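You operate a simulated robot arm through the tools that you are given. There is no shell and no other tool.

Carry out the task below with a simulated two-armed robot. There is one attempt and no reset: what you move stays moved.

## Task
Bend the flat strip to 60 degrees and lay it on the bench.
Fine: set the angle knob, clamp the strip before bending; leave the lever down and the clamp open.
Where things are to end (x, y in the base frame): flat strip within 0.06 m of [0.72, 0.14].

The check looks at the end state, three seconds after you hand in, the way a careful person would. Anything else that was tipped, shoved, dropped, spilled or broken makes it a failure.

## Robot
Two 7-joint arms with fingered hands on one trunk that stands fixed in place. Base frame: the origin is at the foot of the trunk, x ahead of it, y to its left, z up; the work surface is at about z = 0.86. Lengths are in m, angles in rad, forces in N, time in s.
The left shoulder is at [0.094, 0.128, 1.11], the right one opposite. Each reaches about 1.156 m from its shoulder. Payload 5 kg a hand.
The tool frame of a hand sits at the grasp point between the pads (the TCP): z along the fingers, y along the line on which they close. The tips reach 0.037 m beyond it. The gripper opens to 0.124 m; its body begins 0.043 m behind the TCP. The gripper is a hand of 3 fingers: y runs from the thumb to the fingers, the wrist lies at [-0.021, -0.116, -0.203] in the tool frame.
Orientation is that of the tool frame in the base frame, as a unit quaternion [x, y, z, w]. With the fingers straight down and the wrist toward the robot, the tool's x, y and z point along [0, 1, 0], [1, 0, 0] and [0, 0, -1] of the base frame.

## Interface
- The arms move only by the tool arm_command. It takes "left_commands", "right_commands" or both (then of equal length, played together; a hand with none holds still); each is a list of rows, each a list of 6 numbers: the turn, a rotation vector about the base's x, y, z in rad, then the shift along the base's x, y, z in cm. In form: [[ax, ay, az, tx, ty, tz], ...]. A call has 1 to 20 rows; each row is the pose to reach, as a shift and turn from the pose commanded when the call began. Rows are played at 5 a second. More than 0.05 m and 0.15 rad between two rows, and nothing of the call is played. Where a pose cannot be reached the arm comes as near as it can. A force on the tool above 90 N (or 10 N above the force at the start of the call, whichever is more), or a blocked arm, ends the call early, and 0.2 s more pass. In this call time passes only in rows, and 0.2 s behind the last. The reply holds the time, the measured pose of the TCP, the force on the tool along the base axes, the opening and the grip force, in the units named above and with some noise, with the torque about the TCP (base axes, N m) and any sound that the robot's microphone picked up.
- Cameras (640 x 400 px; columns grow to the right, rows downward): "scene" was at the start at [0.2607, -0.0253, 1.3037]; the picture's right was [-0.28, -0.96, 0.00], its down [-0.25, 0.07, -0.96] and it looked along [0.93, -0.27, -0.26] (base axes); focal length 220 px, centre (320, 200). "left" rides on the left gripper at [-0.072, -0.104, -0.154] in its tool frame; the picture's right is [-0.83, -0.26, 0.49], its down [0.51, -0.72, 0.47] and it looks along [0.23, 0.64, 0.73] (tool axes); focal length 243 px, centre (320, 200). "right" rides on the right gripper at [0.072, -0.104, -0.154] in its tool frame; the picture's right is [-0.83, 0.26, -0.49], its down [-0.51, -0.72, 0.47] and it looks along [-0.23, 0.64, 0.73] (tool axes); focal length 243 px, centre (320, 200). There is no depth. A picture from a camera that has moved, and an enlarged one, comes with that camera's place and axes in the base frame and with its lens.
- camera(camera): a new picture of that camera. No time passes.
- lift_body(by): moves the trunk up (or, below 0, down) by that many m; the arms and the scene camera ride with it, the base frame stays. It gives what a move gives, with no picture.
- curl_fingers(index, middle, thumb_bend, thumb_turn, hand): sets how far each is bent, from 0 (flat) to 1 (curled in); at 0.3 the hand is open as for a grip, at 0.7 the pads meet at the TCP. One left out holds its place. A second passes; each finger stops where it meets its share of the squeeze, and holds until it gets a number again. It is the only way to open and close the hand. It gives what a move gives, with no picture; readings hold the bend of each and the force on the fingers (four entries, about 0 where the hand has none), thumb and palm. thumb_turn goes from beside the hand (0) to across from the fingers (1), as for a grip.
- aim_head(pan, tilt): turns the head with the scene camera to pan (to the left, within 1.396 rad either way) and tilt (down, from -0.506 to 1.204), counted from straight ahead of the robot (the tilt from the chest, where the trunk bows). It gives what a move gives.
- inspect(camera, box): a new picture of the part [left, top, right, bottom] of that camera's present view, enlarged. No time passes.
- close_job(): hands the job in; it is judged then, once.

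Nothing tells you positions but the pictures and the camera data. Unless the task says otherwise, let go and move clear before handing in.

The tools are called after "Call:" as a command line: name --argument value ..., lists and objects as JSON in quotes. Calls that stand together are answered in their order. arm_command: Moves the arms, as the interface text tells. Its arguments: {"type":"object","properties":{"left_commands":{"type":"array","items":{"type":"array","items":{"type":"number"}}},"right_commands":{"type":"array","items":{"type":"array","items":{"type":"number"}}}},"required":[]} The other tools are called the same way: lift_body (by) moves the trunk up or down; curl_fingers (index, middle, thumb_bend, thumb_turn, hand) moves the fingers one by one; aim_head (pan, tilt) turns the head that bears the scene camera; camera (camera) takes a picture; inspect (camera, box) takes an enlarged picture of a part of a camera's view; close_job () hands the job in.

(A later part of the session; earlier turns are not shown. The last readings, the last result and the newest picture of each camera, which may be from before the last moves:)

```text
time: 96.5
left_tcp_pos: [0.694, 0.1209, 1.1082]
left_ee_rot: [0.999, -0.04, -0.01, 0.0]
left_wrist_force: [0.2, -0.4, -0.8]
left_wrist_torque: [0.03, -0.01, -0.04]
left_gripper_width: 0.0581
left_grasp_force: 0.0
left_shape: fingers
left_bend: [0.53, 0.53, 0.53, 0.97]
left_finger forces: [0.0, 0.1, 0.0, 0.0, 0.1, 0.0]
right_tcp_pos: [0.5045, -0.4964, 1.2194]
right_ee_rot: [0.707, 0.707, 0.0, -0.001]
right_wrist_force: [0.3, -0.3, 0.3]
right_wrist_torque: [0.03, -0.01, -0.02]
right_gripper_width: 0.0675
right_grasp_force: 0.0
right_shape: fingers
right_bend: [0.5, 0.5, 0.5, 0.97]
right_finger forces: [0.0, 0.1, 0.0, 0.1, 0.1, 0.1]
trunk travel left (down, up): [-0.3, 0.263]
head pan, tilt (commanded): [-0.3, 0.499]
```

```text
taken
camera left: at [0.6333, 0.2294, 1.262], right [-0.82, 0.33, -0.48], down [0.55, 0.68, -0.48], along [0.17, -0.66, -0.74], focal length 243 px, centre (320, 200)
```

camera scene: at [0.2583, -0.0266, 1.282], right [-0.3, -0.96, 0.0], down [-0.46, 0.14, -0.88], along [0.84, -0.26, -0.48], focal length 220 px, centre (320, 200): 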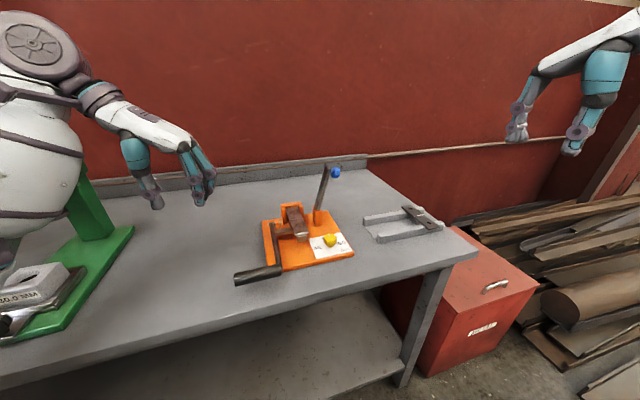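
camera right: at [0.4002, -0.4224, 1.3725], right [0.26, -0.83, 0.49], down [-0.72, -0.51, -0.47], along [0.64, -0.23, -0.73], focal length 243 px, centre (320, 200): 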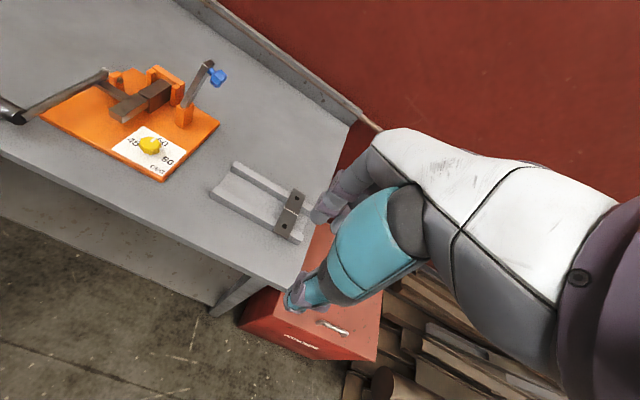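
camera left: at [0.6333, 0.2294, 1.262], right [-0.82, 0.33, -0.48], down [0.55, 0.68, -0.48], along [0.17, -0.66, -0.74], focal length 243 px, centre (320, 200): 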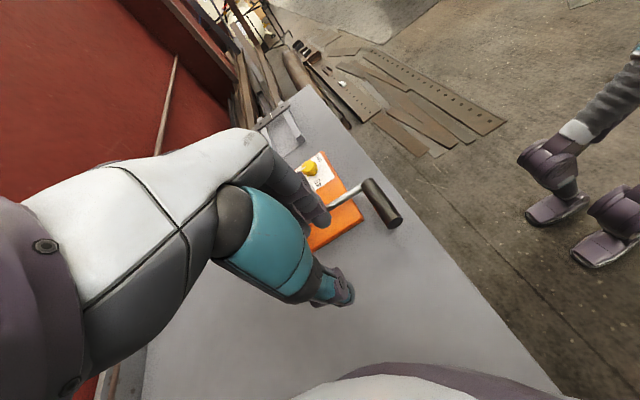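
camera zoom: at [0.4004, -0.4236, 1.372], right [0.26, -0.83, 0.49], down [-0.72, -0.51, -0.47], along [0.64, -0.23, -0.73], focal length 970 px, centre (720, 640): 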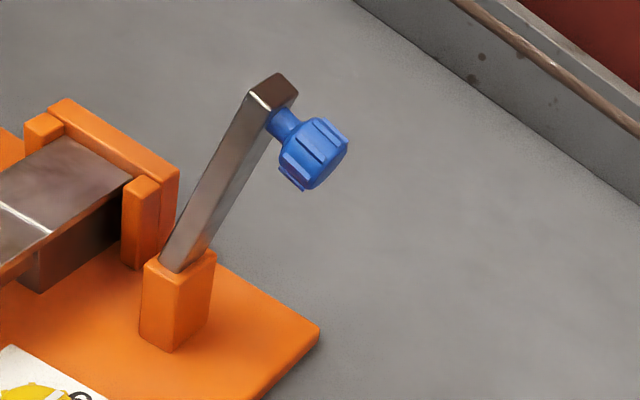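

Measured: blue knob centre (0.819, −0.249, 1.044), lever leaning about 13° to the right, and pivot near (y −0.192, z 0.925). I'll close the right hand into a poker and move it to the right of the knob, parking the left hand further left.

Call:
curl_fingers --hand "right" --index 0.72 --middle 0.72 --thumb_bend 0.7

Call:
arm_command --right_commands '[[0, 0, 0, 3.4, 1.5, 0], [0, 0, 0, 6.8, 3.5, 0], [0, 0, 0, 10.2, 5.5, 0], [0, 0, 0, 13.6, 7.5, -1], [0, 0, 0, 17, 9.5, -3], [0, 0, 0, 20.4, 11.5, -5], [0, 0, 0, 23.8, 13.5, -7.5], [0, 0, 0, 27.2, 15.5, -10], [0, 0, 0, 30.6, 17.5, -12], [0, 0, 0, 30.6, 17.5, -12]]' --left_commands '[[0, 0, 0, -1, 1, 0], [0, 0, 0, -2, 2, 0], [0, 0, 0, -3, 3, 0], [0, 0, 0, -4, 4, 0], [0, 0, 0, -5, 5, 0], [0, 0, 0, -6, 6, 0], [0, 0, 0, -7, 7, 0], [0, 0, 0, -8, 8, 0], [0, 0, 0, -8, 8, 0], [0, 0, 0, -8, 8, 0]]'

Call:
inspect --camera "scene" --box '[270, 120, 400, 240]'

Call:
camera --camera "right"

```text
time: 97.5
left_tcp_pos: [0.6943, 0.1196, 1.1059]
left_ee_rot: [0.999, -0.039, -0.011, 0.0]
left_wrist_force: [-0.1, 0.1, -0.2]
left_wrist_torque: [-0.01, -0.02, -0.04]
left_gripper_width: 0.0578
left_grasp_force: 0.1
left_shape: fingers
left_bend: [0.53, 0.53, 0.53, 0.97]
left_finger forces: [0.0, 0.1, 0.0, 0.1, 0.1, 0.1]
right_tcp_pos: [0.5047, -0.4937, 1.2194]
right_ee_rot: [0.707, 0.707, 0.0, 0.0]
right_wrist_force: [0.6, 0.3, 0.2]
right_wrist_torque: [0.04, -0.01, 0.02]
right_gripper_width: 0.0033
right_grasp_force: 0.1
right_shape: fingers
right_bend: [0.72, 0.72, 0.69, 0.97]
right_finger forces: [0.0, 0.0, 0.0, 0.1, 0.1, 0.0]
trunk travel left (down, up): [-0.3, 0.263]
head pan, tilt (commanded): [-0.3, 0.499]
```

```text
time: 99.7
left_tcp_pos: [0.6139, 0.199, 1.1086]
left_ee_rot: [0.999, -0.039, -0.009, 0.0]
left_wrist_force: [-0.2, 0.0, 0.4]
left_wrist_torque: [0.01, -0.06, 0.0]
left_gripper_width: 0.0578
left_grasp_force: 0.1
left_shape: fingers
left_bend: [0.53, 0.53, 0.53, 0.97]
left_finger forces: [0.0, 0.0, 0.0, 0.0, 0.0, 0.0]
right_tcp_pos: [0.809, -0.32, 1.1033]
right_ee_rot: [0.707, 0.707, 0.001, 0.0]
right_wrist_force: [-0.6, 0.0, 0.2]
right_wrist_torque: [0.0, -0.05, 0.03]
right_gripper_width: 0.0035
right_grasp_force: 0.1
right_shape: fingers
right_bend: [0.72, 0.72, 0.69, 0.97]
right_finger forces: [0.0, 0.0, 0.1, 0.0, 0.0, 0.0]
trunk travel left (down, up): [-0.3, 0.263]
head pan, tilt (commanded): [-0.3, 0.499]
```

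```text
3.33 times, centred on (335, 180) of scene
camera zoom: at [0.2565, -0.0262, 1.2825], right [-0.3, -0.96, 0.0], down [-0.46, 0.14, -0.88], along [0.84, -0.26, -0.48], focal length 732 px, centre (270, 267)
```

zoom: 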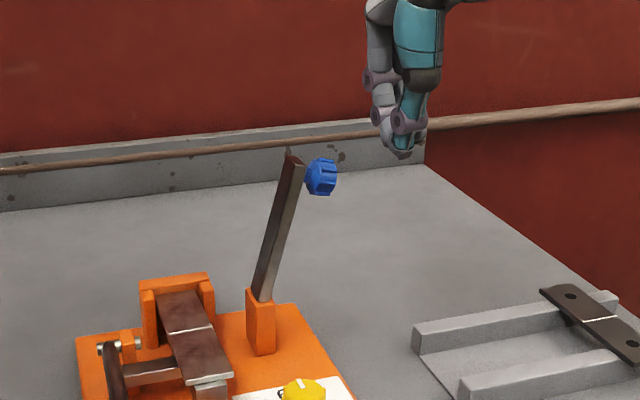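

```text
taken
camera right: at [0.7054, -0.2474, 1.2543], right [0.26, -0.83, 0.49], down [-0.72, -0.51, -0.47], along [0.64, -0.23, -0.73], focal length 243 px, centre (320, 200)
```

right: 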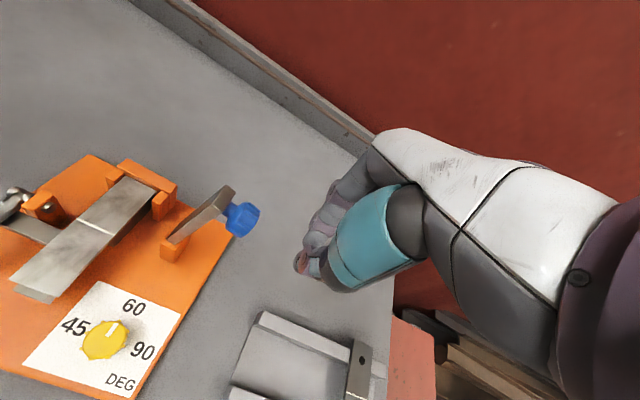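

The right hand is to the right of the knob. I'll lower to the knob's height and push gently left.

Call:
arm_command --right_commands '[[0, 0, 0, 0.2, 0, -2.4], [0, 0, 0, 0.2, 0, -4.8], [0, 0, 0, 0.2, 1.5, -4.8], [0, 0, 0, 0.2, 2.7, -4.8], [0, 0, 0, 0.2, 3.9, -4.8], [0, 0, 0, 0.2, 5.1, -4.8], [0, 0, 0, 0.2, 6.3, -4.8], [0, 0, 0, 0.2, 6.3, -4.8]]'

Call:
inspect --camera "scene" --box '[270, 120, 400, 240]'

Call:
camera --camera "right"

```text
time: 101.5
left_tcp_pos: [0.6148, 0.1999, 1.1081]
left_ee_rot: [0.999, -0.04, -0.011, 0.0]
left_wrist_force: [0.3, 0.5, -0.5]
left_wrist_torque: [0.02, -0.02, -0.01]
left_gripper_width: 0.0581
left_grasp_force: 0.0
left_shape: fingers
left_bend: [0.53, 0.53, 0.53, 0.97]
left_finger forces: [0.1, 0.0, 0.0, 0.1, 0.0, 0.0]
right_tcp_pos: [0.8124, -0.2574, 1.0528]
right_ee_rot: [0.707, 0.707, 0.0, 0.0]
right_wrist_force: [0.5, -0.5, -0.3]
right_wrist_torque: [0.01, 0.02, 0.0]
right_gripper_width: 0.0032
right_grasp_force: 0.1
right_shape: fingers
right_bend: [0.72, 0.72, 0.69, 0.97]
right_finger forces: [0.2, 0.0, 0.0, 0.0, 0.0, 0.1]
trunk travel left (down, up): [-0.3, 0.263]
head pan, tilt (commanded): [-0.3, 0.499]
```

```text
3.33 times, centred on (335, 180) of scene
camera zoom: at [0.2579, -0.026, 1.2822], right [-0.3, -0.96, 0.0], down [-0.46, 0.14, -0.88], along [0.84, -0.26, -0.48], focal length 732 px, centre (270, 267)
```

zoom: 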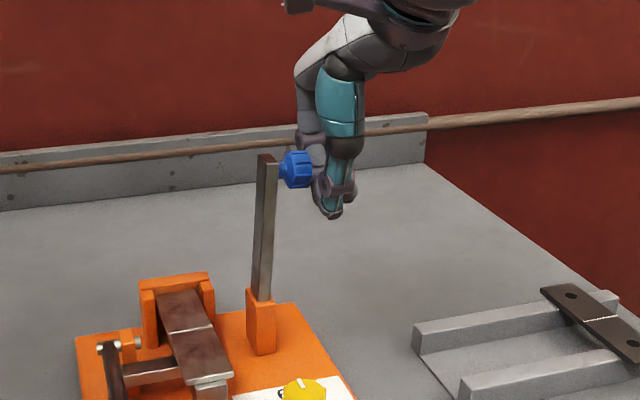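

```text
taken
camera right: at [0.7078, -0.1853, 1.2046], right [0.26, -0.83, 0.49], down [-0.72, -0.51, -0.47], along [0.64, -0.23, -0.73], focal length 243 px, centre (320, 200)
```

right: 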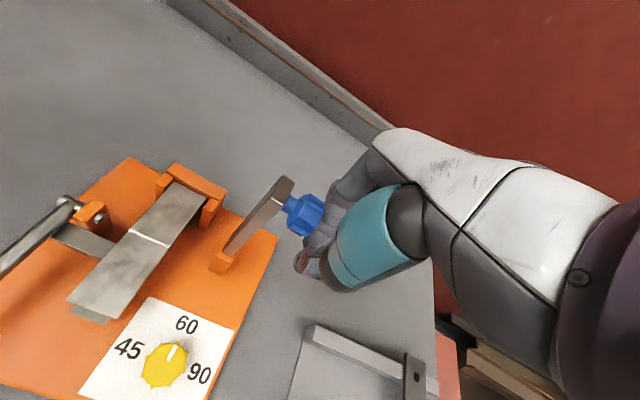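

The lever moves easily and is now about vertical. I'll continue pushing left over the top.

Call:
arm_command --right_commands '[[0, 0, 0, 0, 1.2, 0], [0, 0, 0, 0, 2.4, 0], [0, 0, 0, 0, 3.6, 0], [0, 0, 0, 0, 4.8, 0], [0, 0, 0, 0, 6.0, 0], [0, 0, 0, 0, 7.2, 0], [0, 0, 0, 0, 7.2, 0]]'

Call:
inspect --camera "scene" --box '[250, 120, 380, 240]'

Call:
camera --camera "right"

```text
time: 103.1
left_tcp_pos: [0.6153, 0.1991, 1.1078]
left_ee_rot: [0.999, -0.039, -0.01, 0.0]
left_wrist_force: [-0.2, 0.0, -0.1]
left_wrist_torque: [0.03, 0.02, 0.01]
left_gripper_width: 0.0578
left_grasp_force: 0.0
left_shape: fingers
left_bend: [0.53, 0.53, 0.53, 0.97]
left_finger forces: [0.0, 0.0, 0.0, 0.0, 0.0, 0.0]
right_tcp_pos: [0.8119, -0.1852, 1.0507]
right_ee_rot: [0.707, 0.707, -0.001, 0.0]
right_wrist_force: [-0.1, -0.6, -0.8]
right_wrist_torque: [0.03, 0.01, 0.03]
right_gripper_width: 0.0032
right_grasp_force: 0.0
right_shape: fingers
right_bend: [0.72, 0.72, 0.69, 0.97]
right_finger forces: [0.1, 0.1, 0.0, 0.1, 0.1, 0.0]
trunk travel left (down, up): [-0.3, 0.263]
head pan, tilt (commanded): [-0.3, 0.499]
```

```text
3.33 times, centred on (315, 180) of scene
camera zoom: at [0.2579, -0.0261, 1.2822], right [-0.3, -0.96, 0.0], down [-0.46, 0.14, -0.88], along [0.84, -0.26, -0.48], focal length 732 px, centre (337, 267)
```

zoom: 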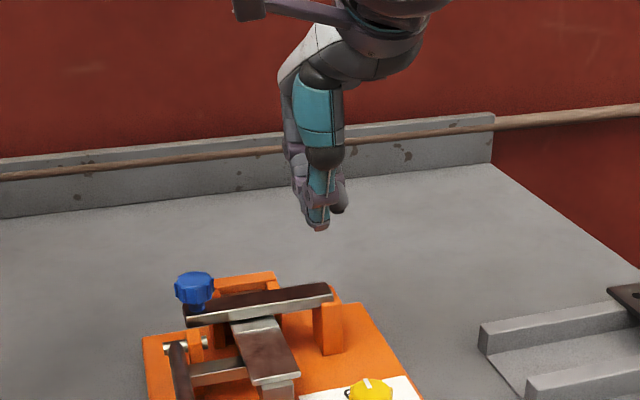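

```text
taken
camera right: at [0.7071, -0.1134, 1.2042], right [0.26, -0.83, 0.49], down [-0.72, -0.51, -0.47], along [0.64, -0.23, -0.73], focal length 243 px, centre (320, 200)
```

right: 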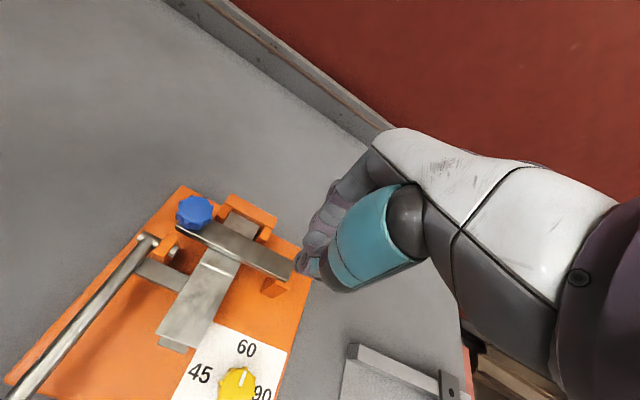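

Past vertical, the lever dropped over onto the strip by itself. I'll look closely at how it sits.

Call:
inspect --camera "scene" --box '[265, 190, 345, 260]'

Call:
inspect --camera "right" --box '[100, 160, 320, 380]'

```text
5.71 times, centred on (305, 225) of scene
camera zoom: at [0.2579, -0.0261, 1.2822], right [-0.3, -0.96, 0.0], down [-0.46, 0.14, -0.88], along [0.84, -0.26, -0.48], focal length 1255 px, centre (406, 57)
```

zoom: 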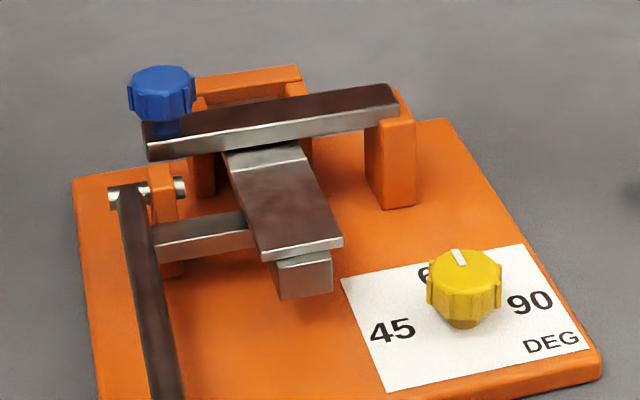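

```text
1.82 times, centred on (210, 270) of right
camera zoom: at [0.7071, -0.1134, 1.2042], right [0.26, -0.83, 0.49], down [-0.72, -0.51, -0.47], along [0.64, -0.23, -0.73], focal length 441 px, centre (520, 73)
```

zoom: 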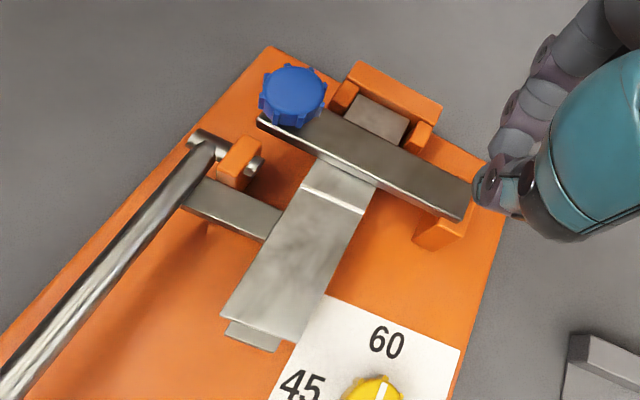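

The clamp lever is horizontal across the strip, just behind the bend line. I'll press down on the blue knob to make sure it is engaged.

Call:
arm_command --right_commands '[[0, 0, 0, 0.3, 2.5, 1], [0, 0, 0, 0.6, 5.5, 1], [0, 0, 0, 0.9, 8.5, 1], [0, 0, 0, 1.1, 11.4, 1], [0, 0, 0, 1.1, 11.4, -1.5], [0, 0, 0, 1.1, 11.4, -3.5], [0, 0, 0, 1.1, 11.4, -4.3], [0, 0, 0, 1.1, 11.4, -4.3]]'

Call:
inspect --camera "scene" --box '[250, 160, 350, 260]'

Call:
camera --camera "right"

```text
time: 104.9
left_tcp_pos: [0.6155, 0.2001, 1.1084]
left_ee_rot: [0.999, -0.039, -0.011, 0.0]
left_wrist_force: [0.4, 0.4, 0.4]
left_wrist_torque: [-0.03, 0.01, 0.02]
left_gripper_width: 0.0581
left_grasp_force: 0.2
left_shape: fingers
left_bend: [0.53, 0.53, 0.53, 0.97]
left_finger forces: [0.0, 0.1, 0.0, 0.0, 0.1, 0.0]
right_tcp_pos: [0.823, -0.071, 1.0095]
right_ee_rot: [0.707, 0.707, -0.001, 0.001]
right_wrist_force: [0.4, -0.1, -0.2]
right_wrist_torque: [-0.04, 0.02, -0.02]
right_gripper_width: 0.0035
right_grasp_force: 0.0
right_shape: fingers
right_bend: [0.72, 0.72, 0.69, 0.97]
right_finger forces: [0.0, 0.1, 0.0, 0.0, 0.0, 0.0]
trunk travel left (down, up): [-0.3, 0.263]
head pan, tilt (commanded): [-0.3, 0.499]
```

```text
4.00 times, centred on (300, 210) of scene
camera zoom: at [0.2578, -0.0256, 1.2822], right [-0.3, -0.96, 0.0], down [-0.46, 0.14, -0.88], along [0.84, -0.26, -0.48], focal length 878 px, centre (400, 160)
```

zoom: 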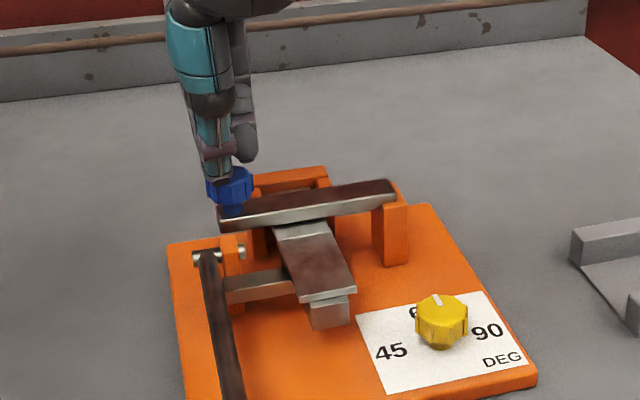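

```text
taken
camera right: at [0.7188, 0.001, 1.1619], right [0.26, -0.83, 0.49], down [-0.72, -0.51, -0.47], along [0.64, -0.23, -0.73], focal length 243 px, centre (320, 200)
```

right: 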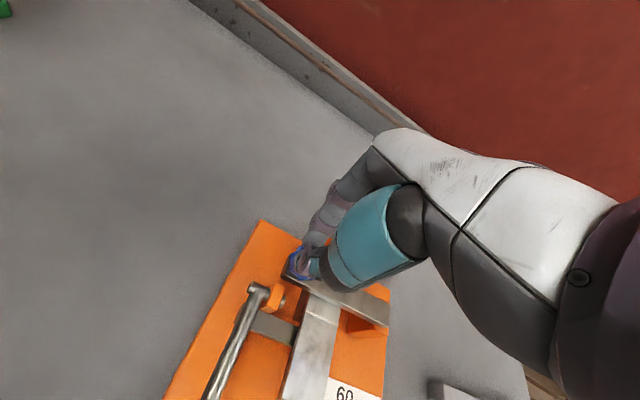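

Call:
arm_command --right_commands '[[0, 0, 0, 0, 0, -0.4], [0, 0, 0, 0, 0, -0.8], [0, 0, 0, 0, 0, -1.1], [0, 0, 0, 0, 0, -1.4], [0, 0, 0, 0, 0, -1.4]]'

Call:
inspect --camera "scene" --box '[250, 160, 350, 260]'

```text
time: 106.1
left_tcp_pos: [0.6089, 0.1998, 1.1115]
left_ee_rot: [0.999, -0.039, -0.007, -0.001]
left_wrist_force: [1.1, 0.6, 0.5]
left_wrist_torque: [0.02, 0.0, -0.01]
left_gripper_width: 0.0582
left_grasp_force: 0.0
left_shape: fingers
left_bend: [0.53, 0.53, 0.53, 0.97]
left_finger forces: [0.1, 0.0, 0.0, 0.1, 0.0, 0.1]
right_tcp_pos: [0.8182, -0.0702, 1.007]
right_ee_rot: [0.707, 0.707, 0.007, 0.003]
right_wrist_force: [-6.4, 1.8, 60.2]
right_wrist_torque: [0.2, 0.96, -0.03]
right_gripper_width: 0.0014
right_grasp_force: 32.4
right_shape: fingers
right_bend: [0.72, 0.72, 0.71, 0.98]
right_finger forces: [0.0, 0.0, 0.0, 0.0, 64.8, 0.0]
trunk travel left (down, up): [-0.3, 0.263]
head pan, tilt (commanded): [-0.3, 0.499]
```

```text
4.00 times, centred on (300, 210) of scene
camera zoom: at [0.2503, -0.025, 1.284], right [-0.3, -0.96, 0.0], down [-0.45, 0.14, -0.88], along [0.84, -0.26, -0.47], focal length 878 px, centre (400, 160)
```

zoom: 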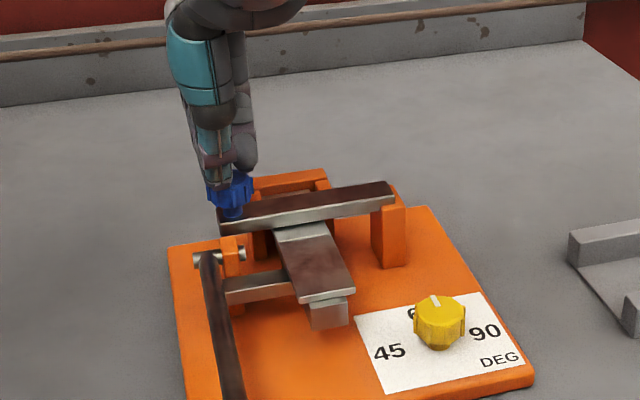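

Pressed with about 60 N, so the clamp is firmly down. I'll retract the right hand up and away to the right.

Call:
arm_command --right_commands '[[0, 0, 0, 0, 0, 2], [0, 0, 0, 0, 0, 5], [0, 0, 0, 0, 0, 9], [0, 0, 0, -2, -3, 12], [0, 0, 0, -5, -6.5, 13], [0, 0, 0, -8, -10, 14], [0, 0, 0, -11, -13.5, 15], [0, 0, 0, -14, -17, 16], [0, 0, 0, -17, -20.5, 17], [0, 0, 0, -20, -24, 18], [0, 0, 0, -23, -27.5, 19], [0, 0, 0, -26, -31, 20], [0, 0, 0, -29, -34, 20], [0, 0, 0, -31, -37.5, 20], [0, 0, 0, -32, -41, 20], [0, 0, 0, -32, -41, 20]]'

Call:
inspect --camera "scene" --box '[220, 170, 360, 290]'

Call:
camera --camera "right"

Call:
camera --camera "left"

```text
time: 109.5
left_tcp_pos: [0.6147, 0.1998, 1.1079]
left_ee_rot: [0.999, -0.039, -0.009, 0.0]
left_wrist_force: [0.5, 0.1, 0.4]
left_wrist_torque: [0.0, -0.04, -0.02]
left_gripper_width: 0.058
left_grasp_force: 0.0
left_shape: fingers
left_bend: [0.53, 0.53, 0.53, 0.97]
left_finger forces: [0.0, 0.0, 0.0, 0.0, 0.0, 0.0]
right_tcp_pos: [0.5019, -0.4793, 1.1967]
right_ee_rot: [0.708, 0.706, 0.0, 0.001]
right_wrist_force: [-0.2, -0.1, -0.1]
right_wrist_torque: [-0.02, 0.02, 0.01]
right_gripper_width: 0.0037
right_grasp_force: 0.0
right_shape: fingers
right_bend: [0.72, 0.72, 0.7, 0.97]
right_finger forces: [0.0, 0.1, 0.0, 0.0, 0.1, 0.0]
trunk travel left (down, up): [-0.3, 0.263]
head pan, tilt (commanded): [-0.3, 0.499]
```

```text
3.33 times, centred on (290, 230) of scene
camera zoom: at [0.2573, -0.0247, 1.2824], right [-0.3, -0.96, 0.0], down [-0.46, 0.14, -0.88], along [0.84, -0.26, -0.48], focal length 732 px, centre (420, 100)
```

zoom: 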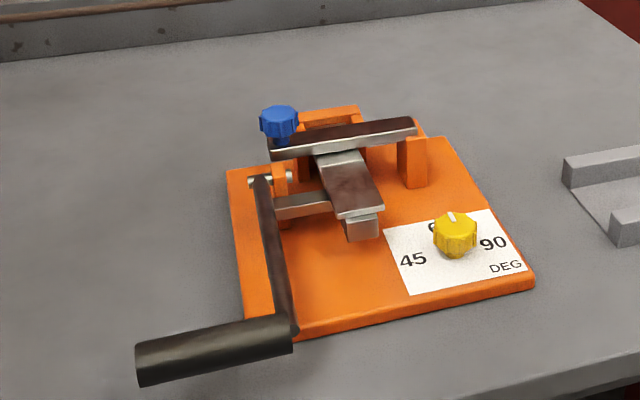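

```text
taken
camera right: at [0.3973, -0.407, 1.3481], right [0.26, -0.83, 0.49], down [-0.72, -0.51, -0.47], along [0.64, -0.23, -0.73], focal length 243 px, centre (320, 200)
```

right: 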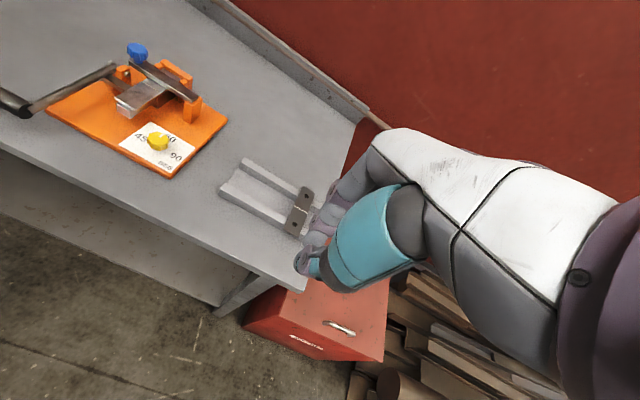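

```text
taken
camera left: at [0.5536, 0.3098, 1.263], right [-0.82, 0.33, -0.48], down [0.55, 0.68, -0.48], along [0.17, -0.66, -0.74], focal length 243 px, centre (320, 200)
```

left: 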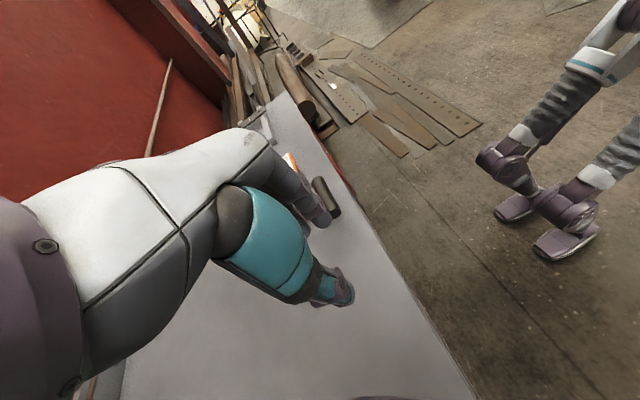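

The strip is clamped and the knob still reads 60. Now I'll turn the left hand to yaw 0 and bring it above the bending lever's black handle.

Call:
arm_command --left_commands '[[0, 0, 0.14, 0, -0.5, 0], [0, 0, 0.28, 0, -1, 0], [0, 0, 0.42, 0, -2, 0], [0, 0, 0.56, 0, -3.5, 0], [0, 0, 0.7, 0, -5, 0], [0, 0, 0.84, 0, -7, 0], [0, 0, 0.98, 0, -9, 0], [0, 0, 1.12, 0, -11, 0], [0, 0, 1.26, 0, -13, 0], [0, 0, 1.4, 0, -15, 0], [0, 0, 1.54, 0, -17, 0], [0, 0, 1.65, 0, -19, 0], [0, 0, 1.65, 0, -19, 0]]'

Call:
aim_head --pan -0.1 --tilt 0.65

Call:
camera --camera "scene"

Call:
camera --camera "left"

```text
time: 112.3
left_tcp_pos: [0.6147, 0.0079, 1.1083]
left_ee_rot: [0.707, 0.707, -0.008, 0.007]
left_wrist_force: [0.3, 0.3, -0.2]
left_wrist_torque: [-0.04, 0.02, 0.03]
left_gripper_width: 0.0583
left_grasp_force: 0.2
left_shape: fingers
left_bend: [0.53, 0.53, 0.53, 0.97]
left_finger forces: [0.0, 0.0, 0.1, 0.1, 0.0, 0.1]
right_tcp_pos: [0.5033, -0.479, 1.1956]
right_ee_rot: [0.707, 0.708, 0.001, 0.0]
right_wrist_force: [0.1, 0.0, 0.0]
right_wrist_torque: [0.02, 0.01, 0.04]
right_gripper_width: 0.0033
right_grasp_force: 0.1
right_shape: fingers
right_bend: [0.72, 0.72, 0.7, 0.97]
right_finger forces: [0.0, 0.1, 0.0, 0.0, 0.0, 0.0]
trunk travel left (down, up): [-0.3, 0.263]
head pan, tilt (commanded): [-0.3, 0.499]
```

```text
time: 113.0
left_tcp_pos: [0.6138, 0.0076, 1.1078]
left_ee_rot: [0.707, 0.708, -0.008, 0.007]
left_wrist_force: [0.1, 0.7, -0.1]
left_wrist_torque: [0.0, -0.02, 0.0]
left_gripper_width: 0.0581
left_grasp_force: 0.1
left_shape: fingers
left_bend: [0.53, 0.53, 0.53, 0.97]
left_finger forces: [0.0, 0.0, 0.1, 0.0, 0.1, 0.1]
right_tcp_pos: [0.5024, -0.4802, 1.195]
right_ee_rot: [0.707, 0.707, 0.0, 0.0]
right_wrist_force: [-0.5, -0.1, -0.2]
right_wrist_torque: [0.02, 0.01, 0.03]
right_gripper_width: 0.0034
right_grasp_force: 0.1
right_shape: fingers
right_bend: [0.72, 0.72, 0.7, 0.97]
right_finger forces: [0.1, 0.0, 0.0, 0.0, 0.1, 0.0]
trunk travel left (down, up): [-0.3, 0.263]
head pan, tilt (commanded): [-0.099, 0.649]
```

```text
taken
camera scene: at [0.2574, -0.0077, 1.2688], right [-0.1, -0.99, 0.0], down [-0.6, 0.06, -0.8], along [0.79, -0.08, -0.6], focal length 220 px, centre (320, 200)
```

scene: 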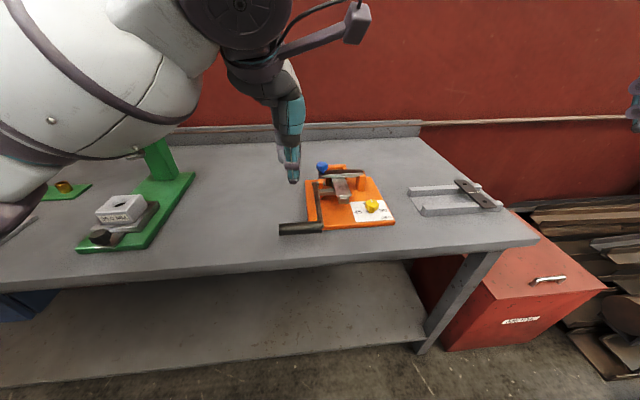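

```text
taken
camera left: at [0.5102, -0.0611, 1.2632], right [-0.26, -0.84, -0.48], down [-0.72, 0.5, -0.48], along [0.64, 0.22, -0.74], focal length 243 px, centre (320, 200)
```

left: 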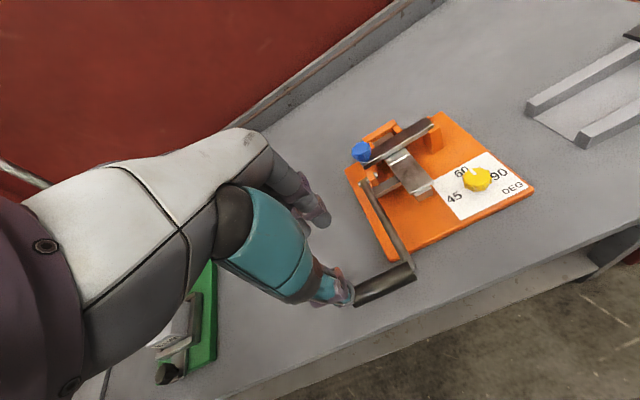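

Call:
inspect --camera "scene" --box '[260, 150, 360, 250]'

Call:
inspect --camera "left" --box '[290, 130, 450, 330]'

Call:
inspect --camera "right" --box '[0, 30, 160, 150]'

```text
4.00 times, centred on (310, 200) of scene
camera zoom: at [0.2574, -0.0077, 1.2688], right [-0.1, -0.99, 0.0], down [-0.6, 0.06, -0.8], along [0.79, -0.08, -0.6], focal length 878 px, centre (360, 200)
```

zoom: 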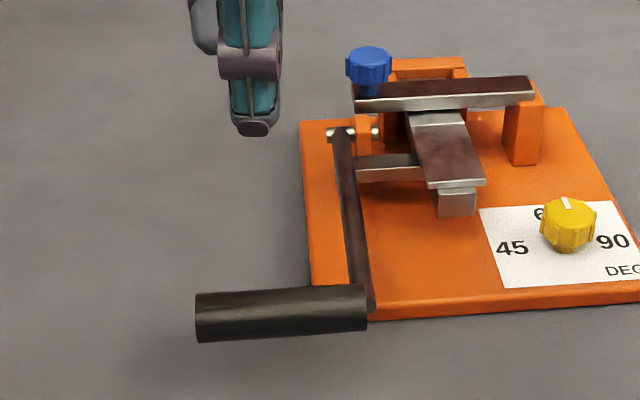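

```text
2.00 times, centred on (370, 230) of left
camera zoom: at [0.5102, -0.0611, 1.2632], right [-0.26, -0.84, -0.48], down [-0.72, 0.5, -0.48], along [0.64, 0.22, -0.74], focal length 485 px, centre (220, 140)
```

zoom: 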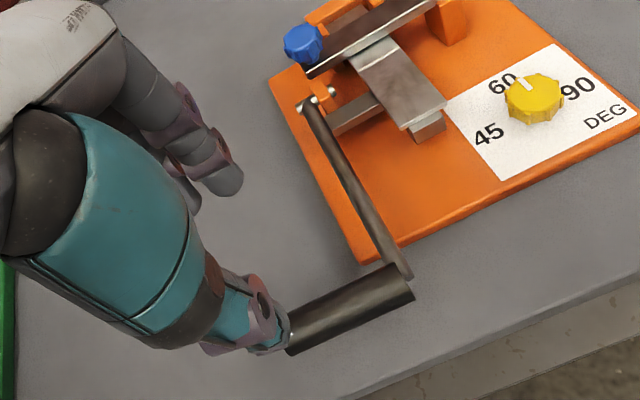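

```text
3.33 times, centred on (80, 90) of right
camera zoom: at [0.3982, -0.4081, 1.3474], right [0.26, -0.83, 0.49], down [-0.72, -0.51, -0.47], along [0.64, -0.23, -0.73], focal length 809 px, centre (1120, 567)
```

zoom: 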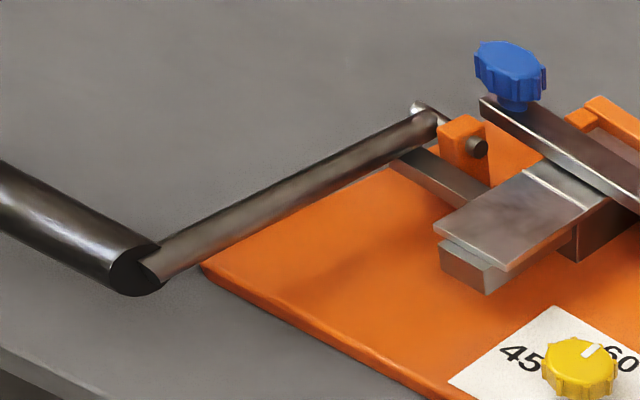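

The handle axis runs y −0.047…0.048 at x 0.6175, z 0.9165; the pivot is at x 0.788, z 0.924, so the radius is about 0.171 m. I'll open the left hand and lower it over the handle.

Call:
curl_fingers --hand "left" --index 0.46 --middle 0.46 --thumb_bend 0.46

Call:
arm_command --left_commands '[[0, 0, 0, 0.3, 0, -4], [0, 0, 0, 0.3, 0, -8], [0, 0, 0, 0.3, 0, -12], [0, 0, 0, 0.3, 0, -15], [0, 0, 0, 0.3, 0, -17.5], [0, 0, 0, 0.3, 0, -18.6], [0, 0, 0, 0.3, 0, -18.6]]'

Call:
inspect --camera "scene" --box '[240, 150, 380, 270]'

Call:
inspect --camera "right" --box '[0, 30, 160, 150]'

Call:
inspect --camera "left" --box '[270, 130, 450, 350]'

```text
time: 114.0
left_tcp_pos: [0.6143, 0.0084, 1.1075]
left_ee_rot: [0.707, 0.707, -0.008, 0.007]
left_wrist_force: [0.3, 0.3, 0.3]
left_wrist_torque: [0.01, 0.0, 0.02]
left_gripper_width: 0.0794
left_grasp_force: 0.2
left_shape: fingers
left_bend: [0.46, 0.46, 0.46, 0.97]
left_finger forces: [0.0, 0.1, 0.1, 0.1, 0.0, 0.1]
right_tcp_pos: [0.5027, -0.4793, 1.1958]
right_ee_rot: [0.707, 0.707, 0.0, 0.0]
right_wrist_force: [0.4, -0.5, -0.3]
right_wrist_torque: [0.0, 0.01, 0.01]
right_gripper_width: 0.0033
right_grasp_force: 0.1
right_shape: fingers
right_bend: [0.72, 0.72, 0.7, 0.97]
right_finger forces: [0.1, 0.1, 0.0, 0.0, 0.0, 0.1]
trunk travel left (down, up): [-0.3, 0.263]
head pan, tilt (commanded): [-0.099, 0.649]
```

```text
time: 115.6
left_tcp_pos: [0.6183, 0.0081, 0.9231]
left_ee_rot: [0.707, 0.707, -0.008, 0.007]
left_wrist_force: [-1.2, 1.0, -0.4]
left_wrist_torque: [0.0, 0.01, -0.01]
left_gripper_width: 0.0796
left_grasp_force: 0.0
left_shape: fingers
left_bend: [0.46, 0.46, 0.46, 0.97]
left_finger forces: [0.0, 0.1, 0.0, 0.0, 0.1, 0.1]
right_tcp_pos: [0.5024, -0.4803, 1.1951]
right_ee_rot: [0.707, 0.707, 0.0, 0.0]
right_wrist_force: [0.3, -0.2, -0.5]
right_wrist_torque: [0.01, -0.02, -0.05]
right_gripper_width: 0.0032
right_grasp_force: 0.1
right_shape: fingers
right_bend: [0.72, 0.72, 0.7, 0.97]
right_finger forces: [0.1, 0.1, 0.0, 0.0, 0.0, 0.0]
trunk travel left (down, up): [-0.3, 0.263]
head pan, tilt (commanded): [-0.099, 0.649]
```

```text
3.33 times, centred on (310, 210) of scene
camera zoom: at [0.2573, -0.0075, 1.2688], right [-0.1, -0.99, 0.0], down [-0.6, 0.06, -0.8], along [0.79, -0.08, -0.6], focal length 732 px, centre (353, 167)
```

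zoom: 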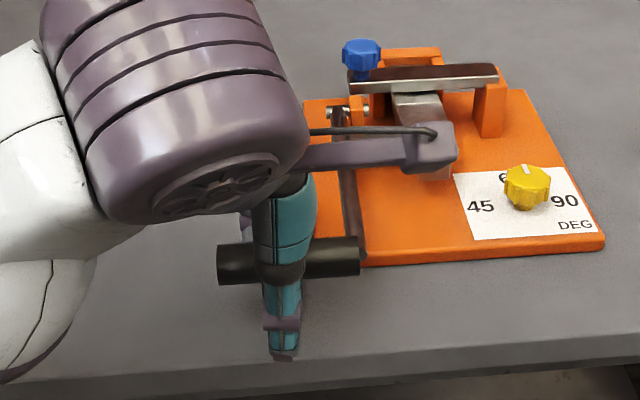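

```text
3.33 times, centred on (80, 90) of right
camera zoom: at [0.3981, -0.4079, 1.3475], right [0.26, -0.83, 0.49], down [-0.72, -0.51, -0.47], along [0.64, -0.23, -0.73], focal length 809 px, centre (1120, 567)
```

zoom: 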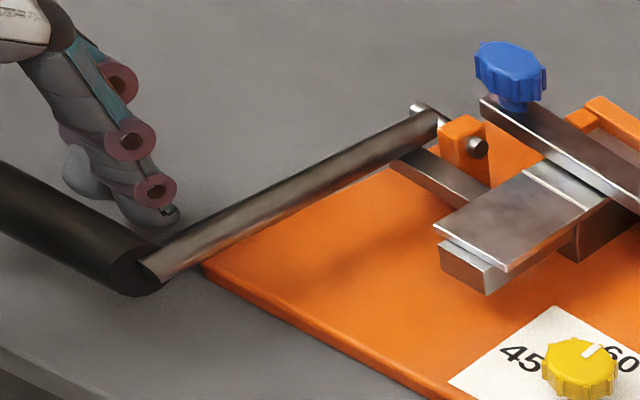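

```text
1.82 times, centred on (360, 240) of left
camera zoom: at [0.5128, -0.0605, 1.0774], right [-0.26, -0.84, -0.48], down [-0.72, 0.5, -0.48], along [0.64, 0.22, -0.74], focal length 441 px, centre (247, 127)
```

zoom: 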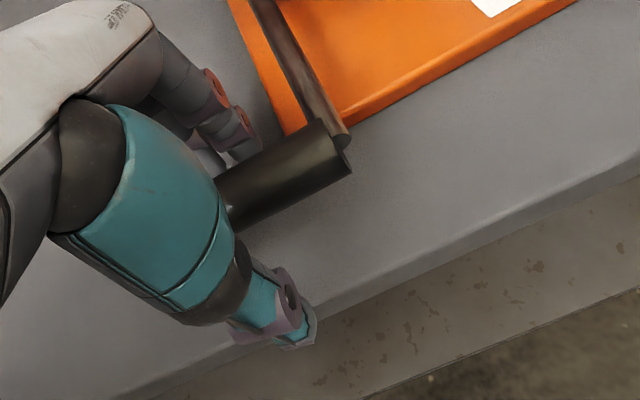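

The hand straddles the handle. I'll close around it.

Call:
curl_fingers --hand "left" --index 0.75 --middle 0.75 --thumb_bend 0.72

Call:
inspect --camera "right" --box '[0, 30, 160, 150]'

Call:
inspect --camera "left" --box '[270, 130, 450, 350]'

```text
time: 116.6
left_tcp_pos: [0.6188, 0.0092, 0.9212]
left_ee_rot: [0.706, 0.708, -0.008, 0.007]
left_wrist_force: [12.4, 1.6, -5.7]
left_wrist_torque: [-0.09, -0.08, -0.04]
left_gripper_width: 0.0071
left_grasp_force: 14.7
left_shape: fingers
left_bend: [0.74, 0.73, 0.71, 0.97]
left_finger forces: [12.4, 8.6, 0.0, 0.1, 6.8, 0.1]
right_tcp_pos: [0.505, -0.479, 1.1943]
right_ee_rot: [0.707, 0.707, 0.0, 0.0]
right_wrist_force: [0.8, 0.0, 0.2]
right_wrist_torque: [0.03, -0.02, -0.01]
right_gripper_width: 0.0035
right_grasp_force: 0.1
right_shape: fingers
right_bend: [0.72, 0.72, 0.7, 0.97]
right_finger forces: [0.0, 0.0, 0.0, 0.0, 0.0, 0.0]
trunk travel left (down, up): [-0.3, 0.263]
head pan, tilt (commanded): [-0.099, 0.649]
```

```text
3.33 times, centred on (80, 90) of right
camera zoom: at [0.4004, -0.4077, 1.3468], right [0.26, -0.83, 0.49], down [-0.72, -0.51, -0.47], along [0.64, -0.23, -0.73], focal length 809 px, centre (1120, 567)
```

zoom: 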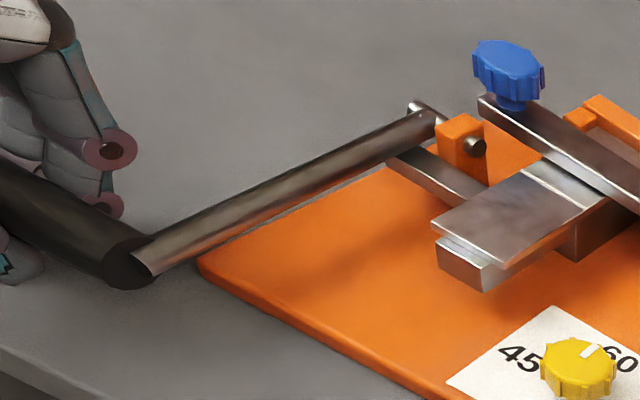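

```text
1.82 times, centred on (360, 240) of left
camera zoom: at [0.5149, -0.0603, 1.0766], right [-0.26, -0.84, -0.47], down [-0.72, 0.5, -0.48], along [0.64, 0.22, -0.74], focal length 441 px, centre (247, 127)
```

zoom: 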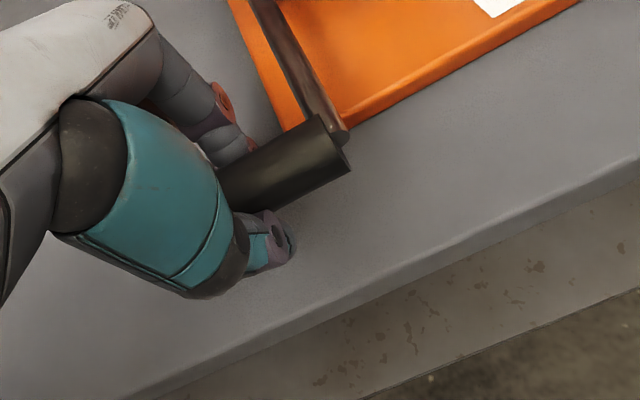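

The handle is hooked by the fingers with the thumb behind it. I'll start lifting along the arc, checking after about 20°.

Call:
arm_command --left_commands '[[0, 0.02, 0, 0, 0, 0.75], [0, 0.065, 0, 0.05, 0, 2.23], [0, 0.11, 0, 0.24, 0, 3.71], [0, 0.15, 0, 0.56, 0, 5.16], [0, 0.196, 0, 1.01, 0, 6.58], [0, 0.196, 0, 1.01, 0, 6.58]]'

Call:
inspect --camera "right" --box '[0, 0, 200, 150]'

Call:
inspect --camera "scene" --box '[240, 130, 400, 250]'

```text
time: 118.0
left_tcp_pos: [0.6298, 0.0081, 0.9855]
left_ee_rot: [0.702, 0.705, -0.078, -0.063]
left_wrist_force: [11.4, 2.9, -10.9]
left_wrist_torque: [-0.03, 0.01, 0.05]
left_gripper_width: 0.0047
left_grasp_force: 13.7
left_shape: fingers
left_bend: [0.74, 0.74, 0.71, 0.97]
left_finger forces: [14.2, 7.5, 0.0, 0.0, 4.8, 0.1]
right_tcp_pos: [0.5048, -0.4798, 1.1946]
right_ee_rot: [0.707, 0.707, -0.001, -0.001]
right_wrist_force: [-1.4, 1.6, 0.5]
right_wrist_torque: [0.0, -0.01, -0.03]
right_gripper_width: 0.0034
right_grasp_force: 0.0
right_shape: fingers
right_bend: [0.72, 0.72, 0.7, 0.97]
right_finger forces: [0.0, 0.0, 0.1, 0.0, 0.1, 0.0]
trunk travel left (down, up): [-0.3, 0.263]
head pan, tilt (commanded): [-0.099, 0.649]
```

```text
2.67 times, centred on (100, 75) of right
camera zoom: at [0.4009, -0.4075, 1.3467], right [0.26, -0.83, 0.49], down [-0.72, -0.51, -0.47], along [0.64, -0.23, -0.73], focal length 647 px, centre (907, 533)
```

zoom: 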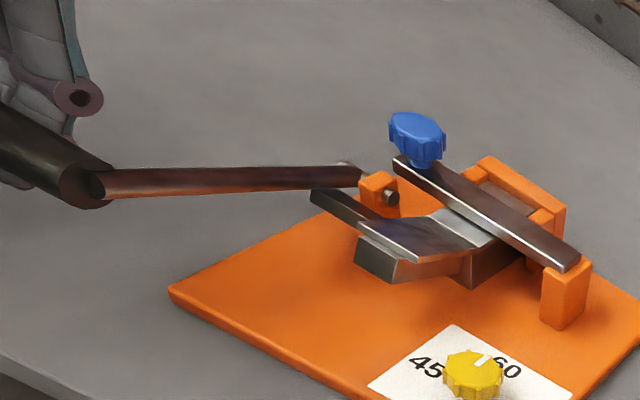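

```text
3.33 times, centred on (320, 190) of scene
camera zoom: at [0.2599, -0.0071, 1.2682], right [-0.1, -0.99, 0.0], down [-0.6, 0.06, -0.8], along [0.79, -0.08, -0.61], focal length 732 px, centre (320, 233)
```

zoom: 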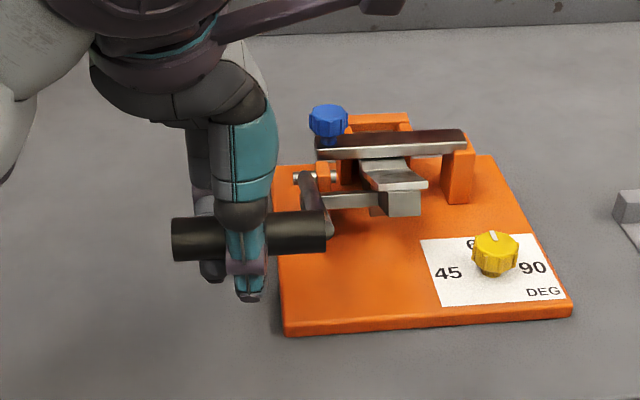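

The wing and strip are bending smoothly at about 20° with little force. I'll continue to about 40°.

Call:
arm_command --left_commands '[[0, 0.044, 0, 0.57, 0, 1.38], [0, 0.088, 0, 1.26, 0, 2.7], [0, 0.132, 0, 2.06, 0, 3.96], [0, 0.176, 0, 2.96, 0, 5.14], [0, 0.176, 0, 2.96, 0, 5.14]]'

Call:
inspect --camera "right" --box '[0, 0, 200, 150]'

Call:
inspect --camera "scene" --box '[240, 110, 400, 230]'

```text
time: 119.2
left_tcp_pos: [0.659, 0.0096, 1.037]
left_ee_rot: [0.693, 0.696, -0.139, -0.125]
left_wrist_force: [10.7, -1.2, -18.1]
left_wrist_torque: [0.0, 0.11, 0.05]
left_gripper_width: 0.0037
left_grasp_force: 12.4
left_shape: fingers
left_bend: [0.74, 0.74, 0.71, 0.97]
left_finger forces: [15.1, 7.0, 0.1, 0.1, 2.0, 0.0]
right_tcp_pos: [0.5062, -0.4811, 1.1941]
right_ee_rot: [0.708, 0.707, -0.001, 0.0]
right_wrist_force: [0.1, -0.3, 0.3]
right_wrist_torque: [-0.02, -0.01, 0.0]
right_gripper_width: 0.0032
right_grasp_force: 0.1
right_shape: fingers
right_bend: [0.72, 0.72, 0.7, 0.97]
right_finger forces: [0.0, 0.0, 0.1, 0.0, 0.1, 0.1]
trunk travel left (down, up): [-0.3, 0.263]
head pan, tilt (commanded): [-0.099, 0.649]
```

```text
2.67 times, centred on (100, 75) of right
camera zoom: at [0.4016, -0.4079, 1.3463], right [0.26, -0.83, 0.49], down [-0.72, -0.51, -0.47], along [0.64, -0.23, -0.73], focal length 647 px, centre (907, 533)
```

zoom: 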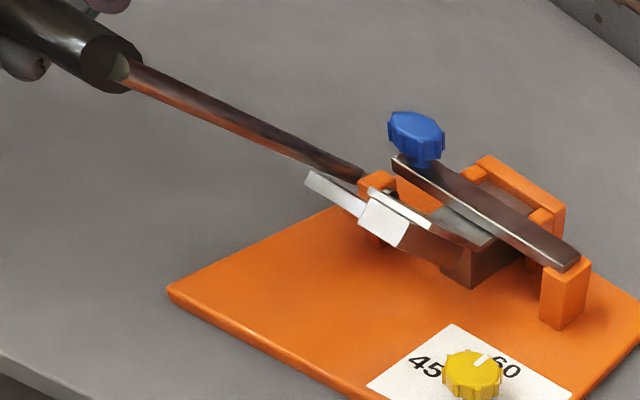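

```text
3.33 times, centred on (320, 170) of scene
camera zoom: at [0.2606, -0.0075, 1.2681], right [-0.1, -0.99, 0.0], down [-0.6, 0.06, -0.8], along [0.79, -0.08, -0.61], focal length 732 px, centre (320, 300)
```

zoom: 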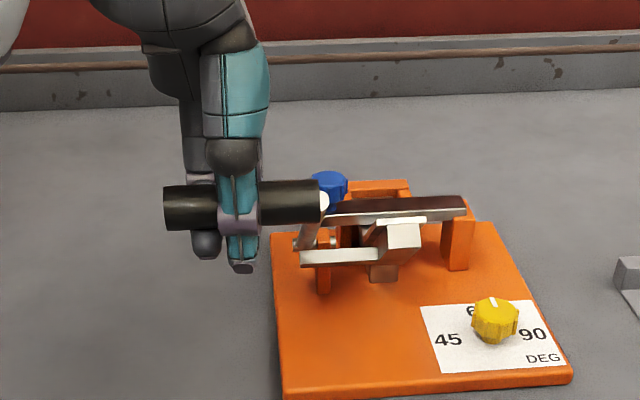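

About 40° now. I'll continue to about 55° and then ease into the stop.

Call:
arm_command --left_commands '[[0, 0.044, 0, 1.01, 0, 1.1], [0, 0.088, 0, 2.11, 0, 2.1], [0, 0.11, 0, 2.7, 0, 2.58], [0, 0.132, 0, 3.29, 0, 3.01], [0, 0.132, 0, 3.29, 0, 3.01]]'

Call:
inspect --camera "right" --box '[0, 0, 200, 150]'

Call:
inspect --camera "scene" --box '[240, 110, 400, 230]'

```text
time: 120.4
left_tcp_pos: [0.6921, 0.0092, 1.0655]
left_ee_rot: [0.683, 0.686, -0.184, -0.17]
left_wrist_force: [4.7, 0.1, -20.8]
left_wrist_torque: [0.07, 0.19, 0.02]
left_gripper_width: 0.0034
left_grasp_force: 11.7
left_shape: fingers
left_bend: [0.74, 0.74, 0.71, 0.97]
left_finger forces: [15.9, 5.8, 0.0, 0.0, 0.9, 0.0]
right_tcp_pos: [0.5051, -0.4794, 1.1942]
right_ee_rot: [0.707, 0.707, -0.001, 0.0]
right_wrist_force: [-0.4, 0.4, 0.8]
right_wrist_torque: [0.01, 0.01, -0.02]
right_gripper_width: 0.0035
right_grasp_force: 0.1
right_shape: fingers
right_bend: [0.72, 0.72, 0.7, 0.97]
right_finger forces: [0.0, 0.0, 0.0, 0.0, 0.0, 0.1]
trunk travel left (down, up): [-0.3, 0.263]
head pan, tilt (commanded): [-0.099, 0.649]
```

```text
2.67 times, centred on (100, 75) of right
camera zoom: at [0.4014, -0.4078, 1.3465], right [0.26, -0.83, 0.49], down [-0.72, -0.51, -0.47], along [0.64, -0.23, -0.73], focal length 647 px, centre (907, 533)
```

zoom: 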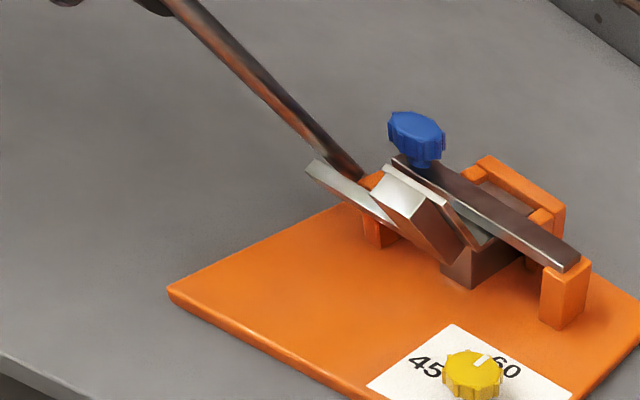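

```text
3.33 times, centred on (320, 170) of scene
camera zoom: at [0.2603, -0.0074, 1.2681], right [-0.1, -0.99, 0.0], down [-0.6, 0.06, -0.8], along [0.79, -0.08, -0.61], focal length 732 px, centre (320, 300)
```

zoom: 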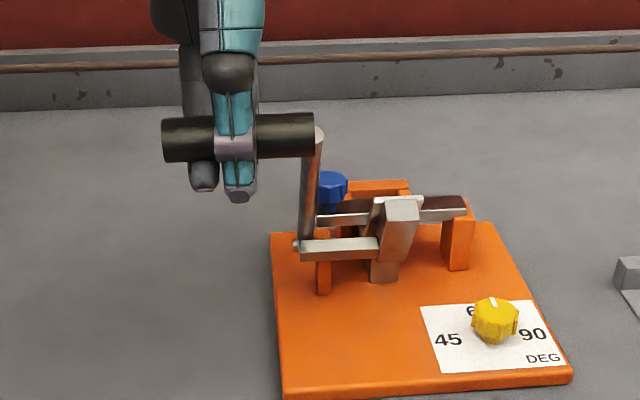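

Call:
arm_command --left_commands '[[0, 0.011, 0, 0.3, 0, 0.21], [0, 0.022, 0, 0.62, 0, 0.41], [0, 0.033, 0, 0.94, 0, 0.61], [0, 0.044, 0, 1.26, 0, 0.8], [0, 0.044, 0, 1.26, 0, 0.8]]'

Call:
inspect --camera "right" --box '[0, 0, 200, 150]'

Call:
inspect --camera "scene" --box '[240, 110, 400, 230]'

```text
time: 121.6
left_tcp_pos: [0.703, 0.0099, 1.0754]
left_ee_rot: [0.679, 0.682, -0.198, -0.186]
left_wrist_force: [-29.5, 1.0, -47.1]
left_wrist_torque: [0.04, 0.55, 0.12]
left_gripper_width: 0.0083
left_grasp_force: 23.6
left_shape: fingers
left_bend: [0.73, 0.71, 0.7, 0.97]
left_finger forces: [21.9, 19.2, 0.0, 0.1, 5.8, 0.1]
right_tcp_pos: [0.5034, -0.4798, 1.1965]
right_ee_rot: [0.707, 0.707, -0.001, 0.0]
right_wrist_force: [0.1, 0.1, -0.8]
right_wrist_torque: [-0.03, 0.01, 0.03]
right_gripper_width: 0.0033
right_grasp_force: 0.1
right_shape: fingers
right_bend: [0.72, 0.72, 0.7, 0.97]
right_finger forces: [0.1, 0.0, 0.1, 0.0, 0.0, 0.0]
trunk travel left (down, up): [-0.3, 0.263]
head pan, tilt (commanded): [-0.099, 0.649]
```

```text
2.67 times, centred on (100, 75) of right
camera zoom: at [0.3991, -0.4077, 1.3471], right [0.26, -0.83, 0.49], down [-0.72, -0.51, -0.47], along [0.64, -0.23, -0.73], focal length 647 px, centre (907, 533)
```

zoom: 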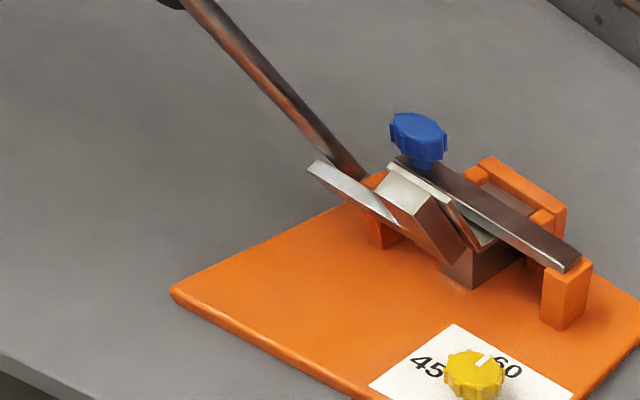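

```text
3.33 times, centred on (320, 170) of scene
camera zoom: at [0.2582, -0.0073, 1.2685], right [-0.1, -0.99, 0.0], down [-0.6, 0.06, -0.8], along [0.79, -0.08, -0.61], focal length 732 px, centre (320, 300)
```

zoom: 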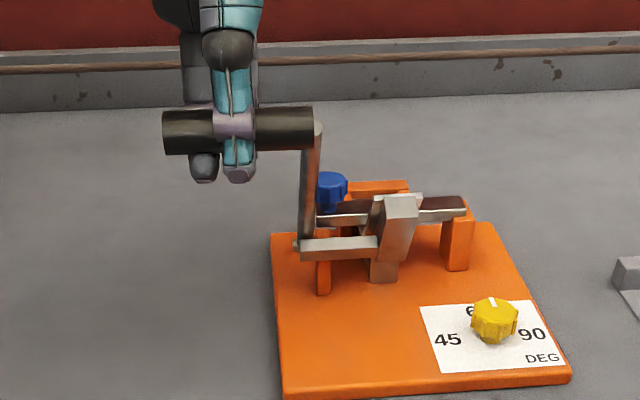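

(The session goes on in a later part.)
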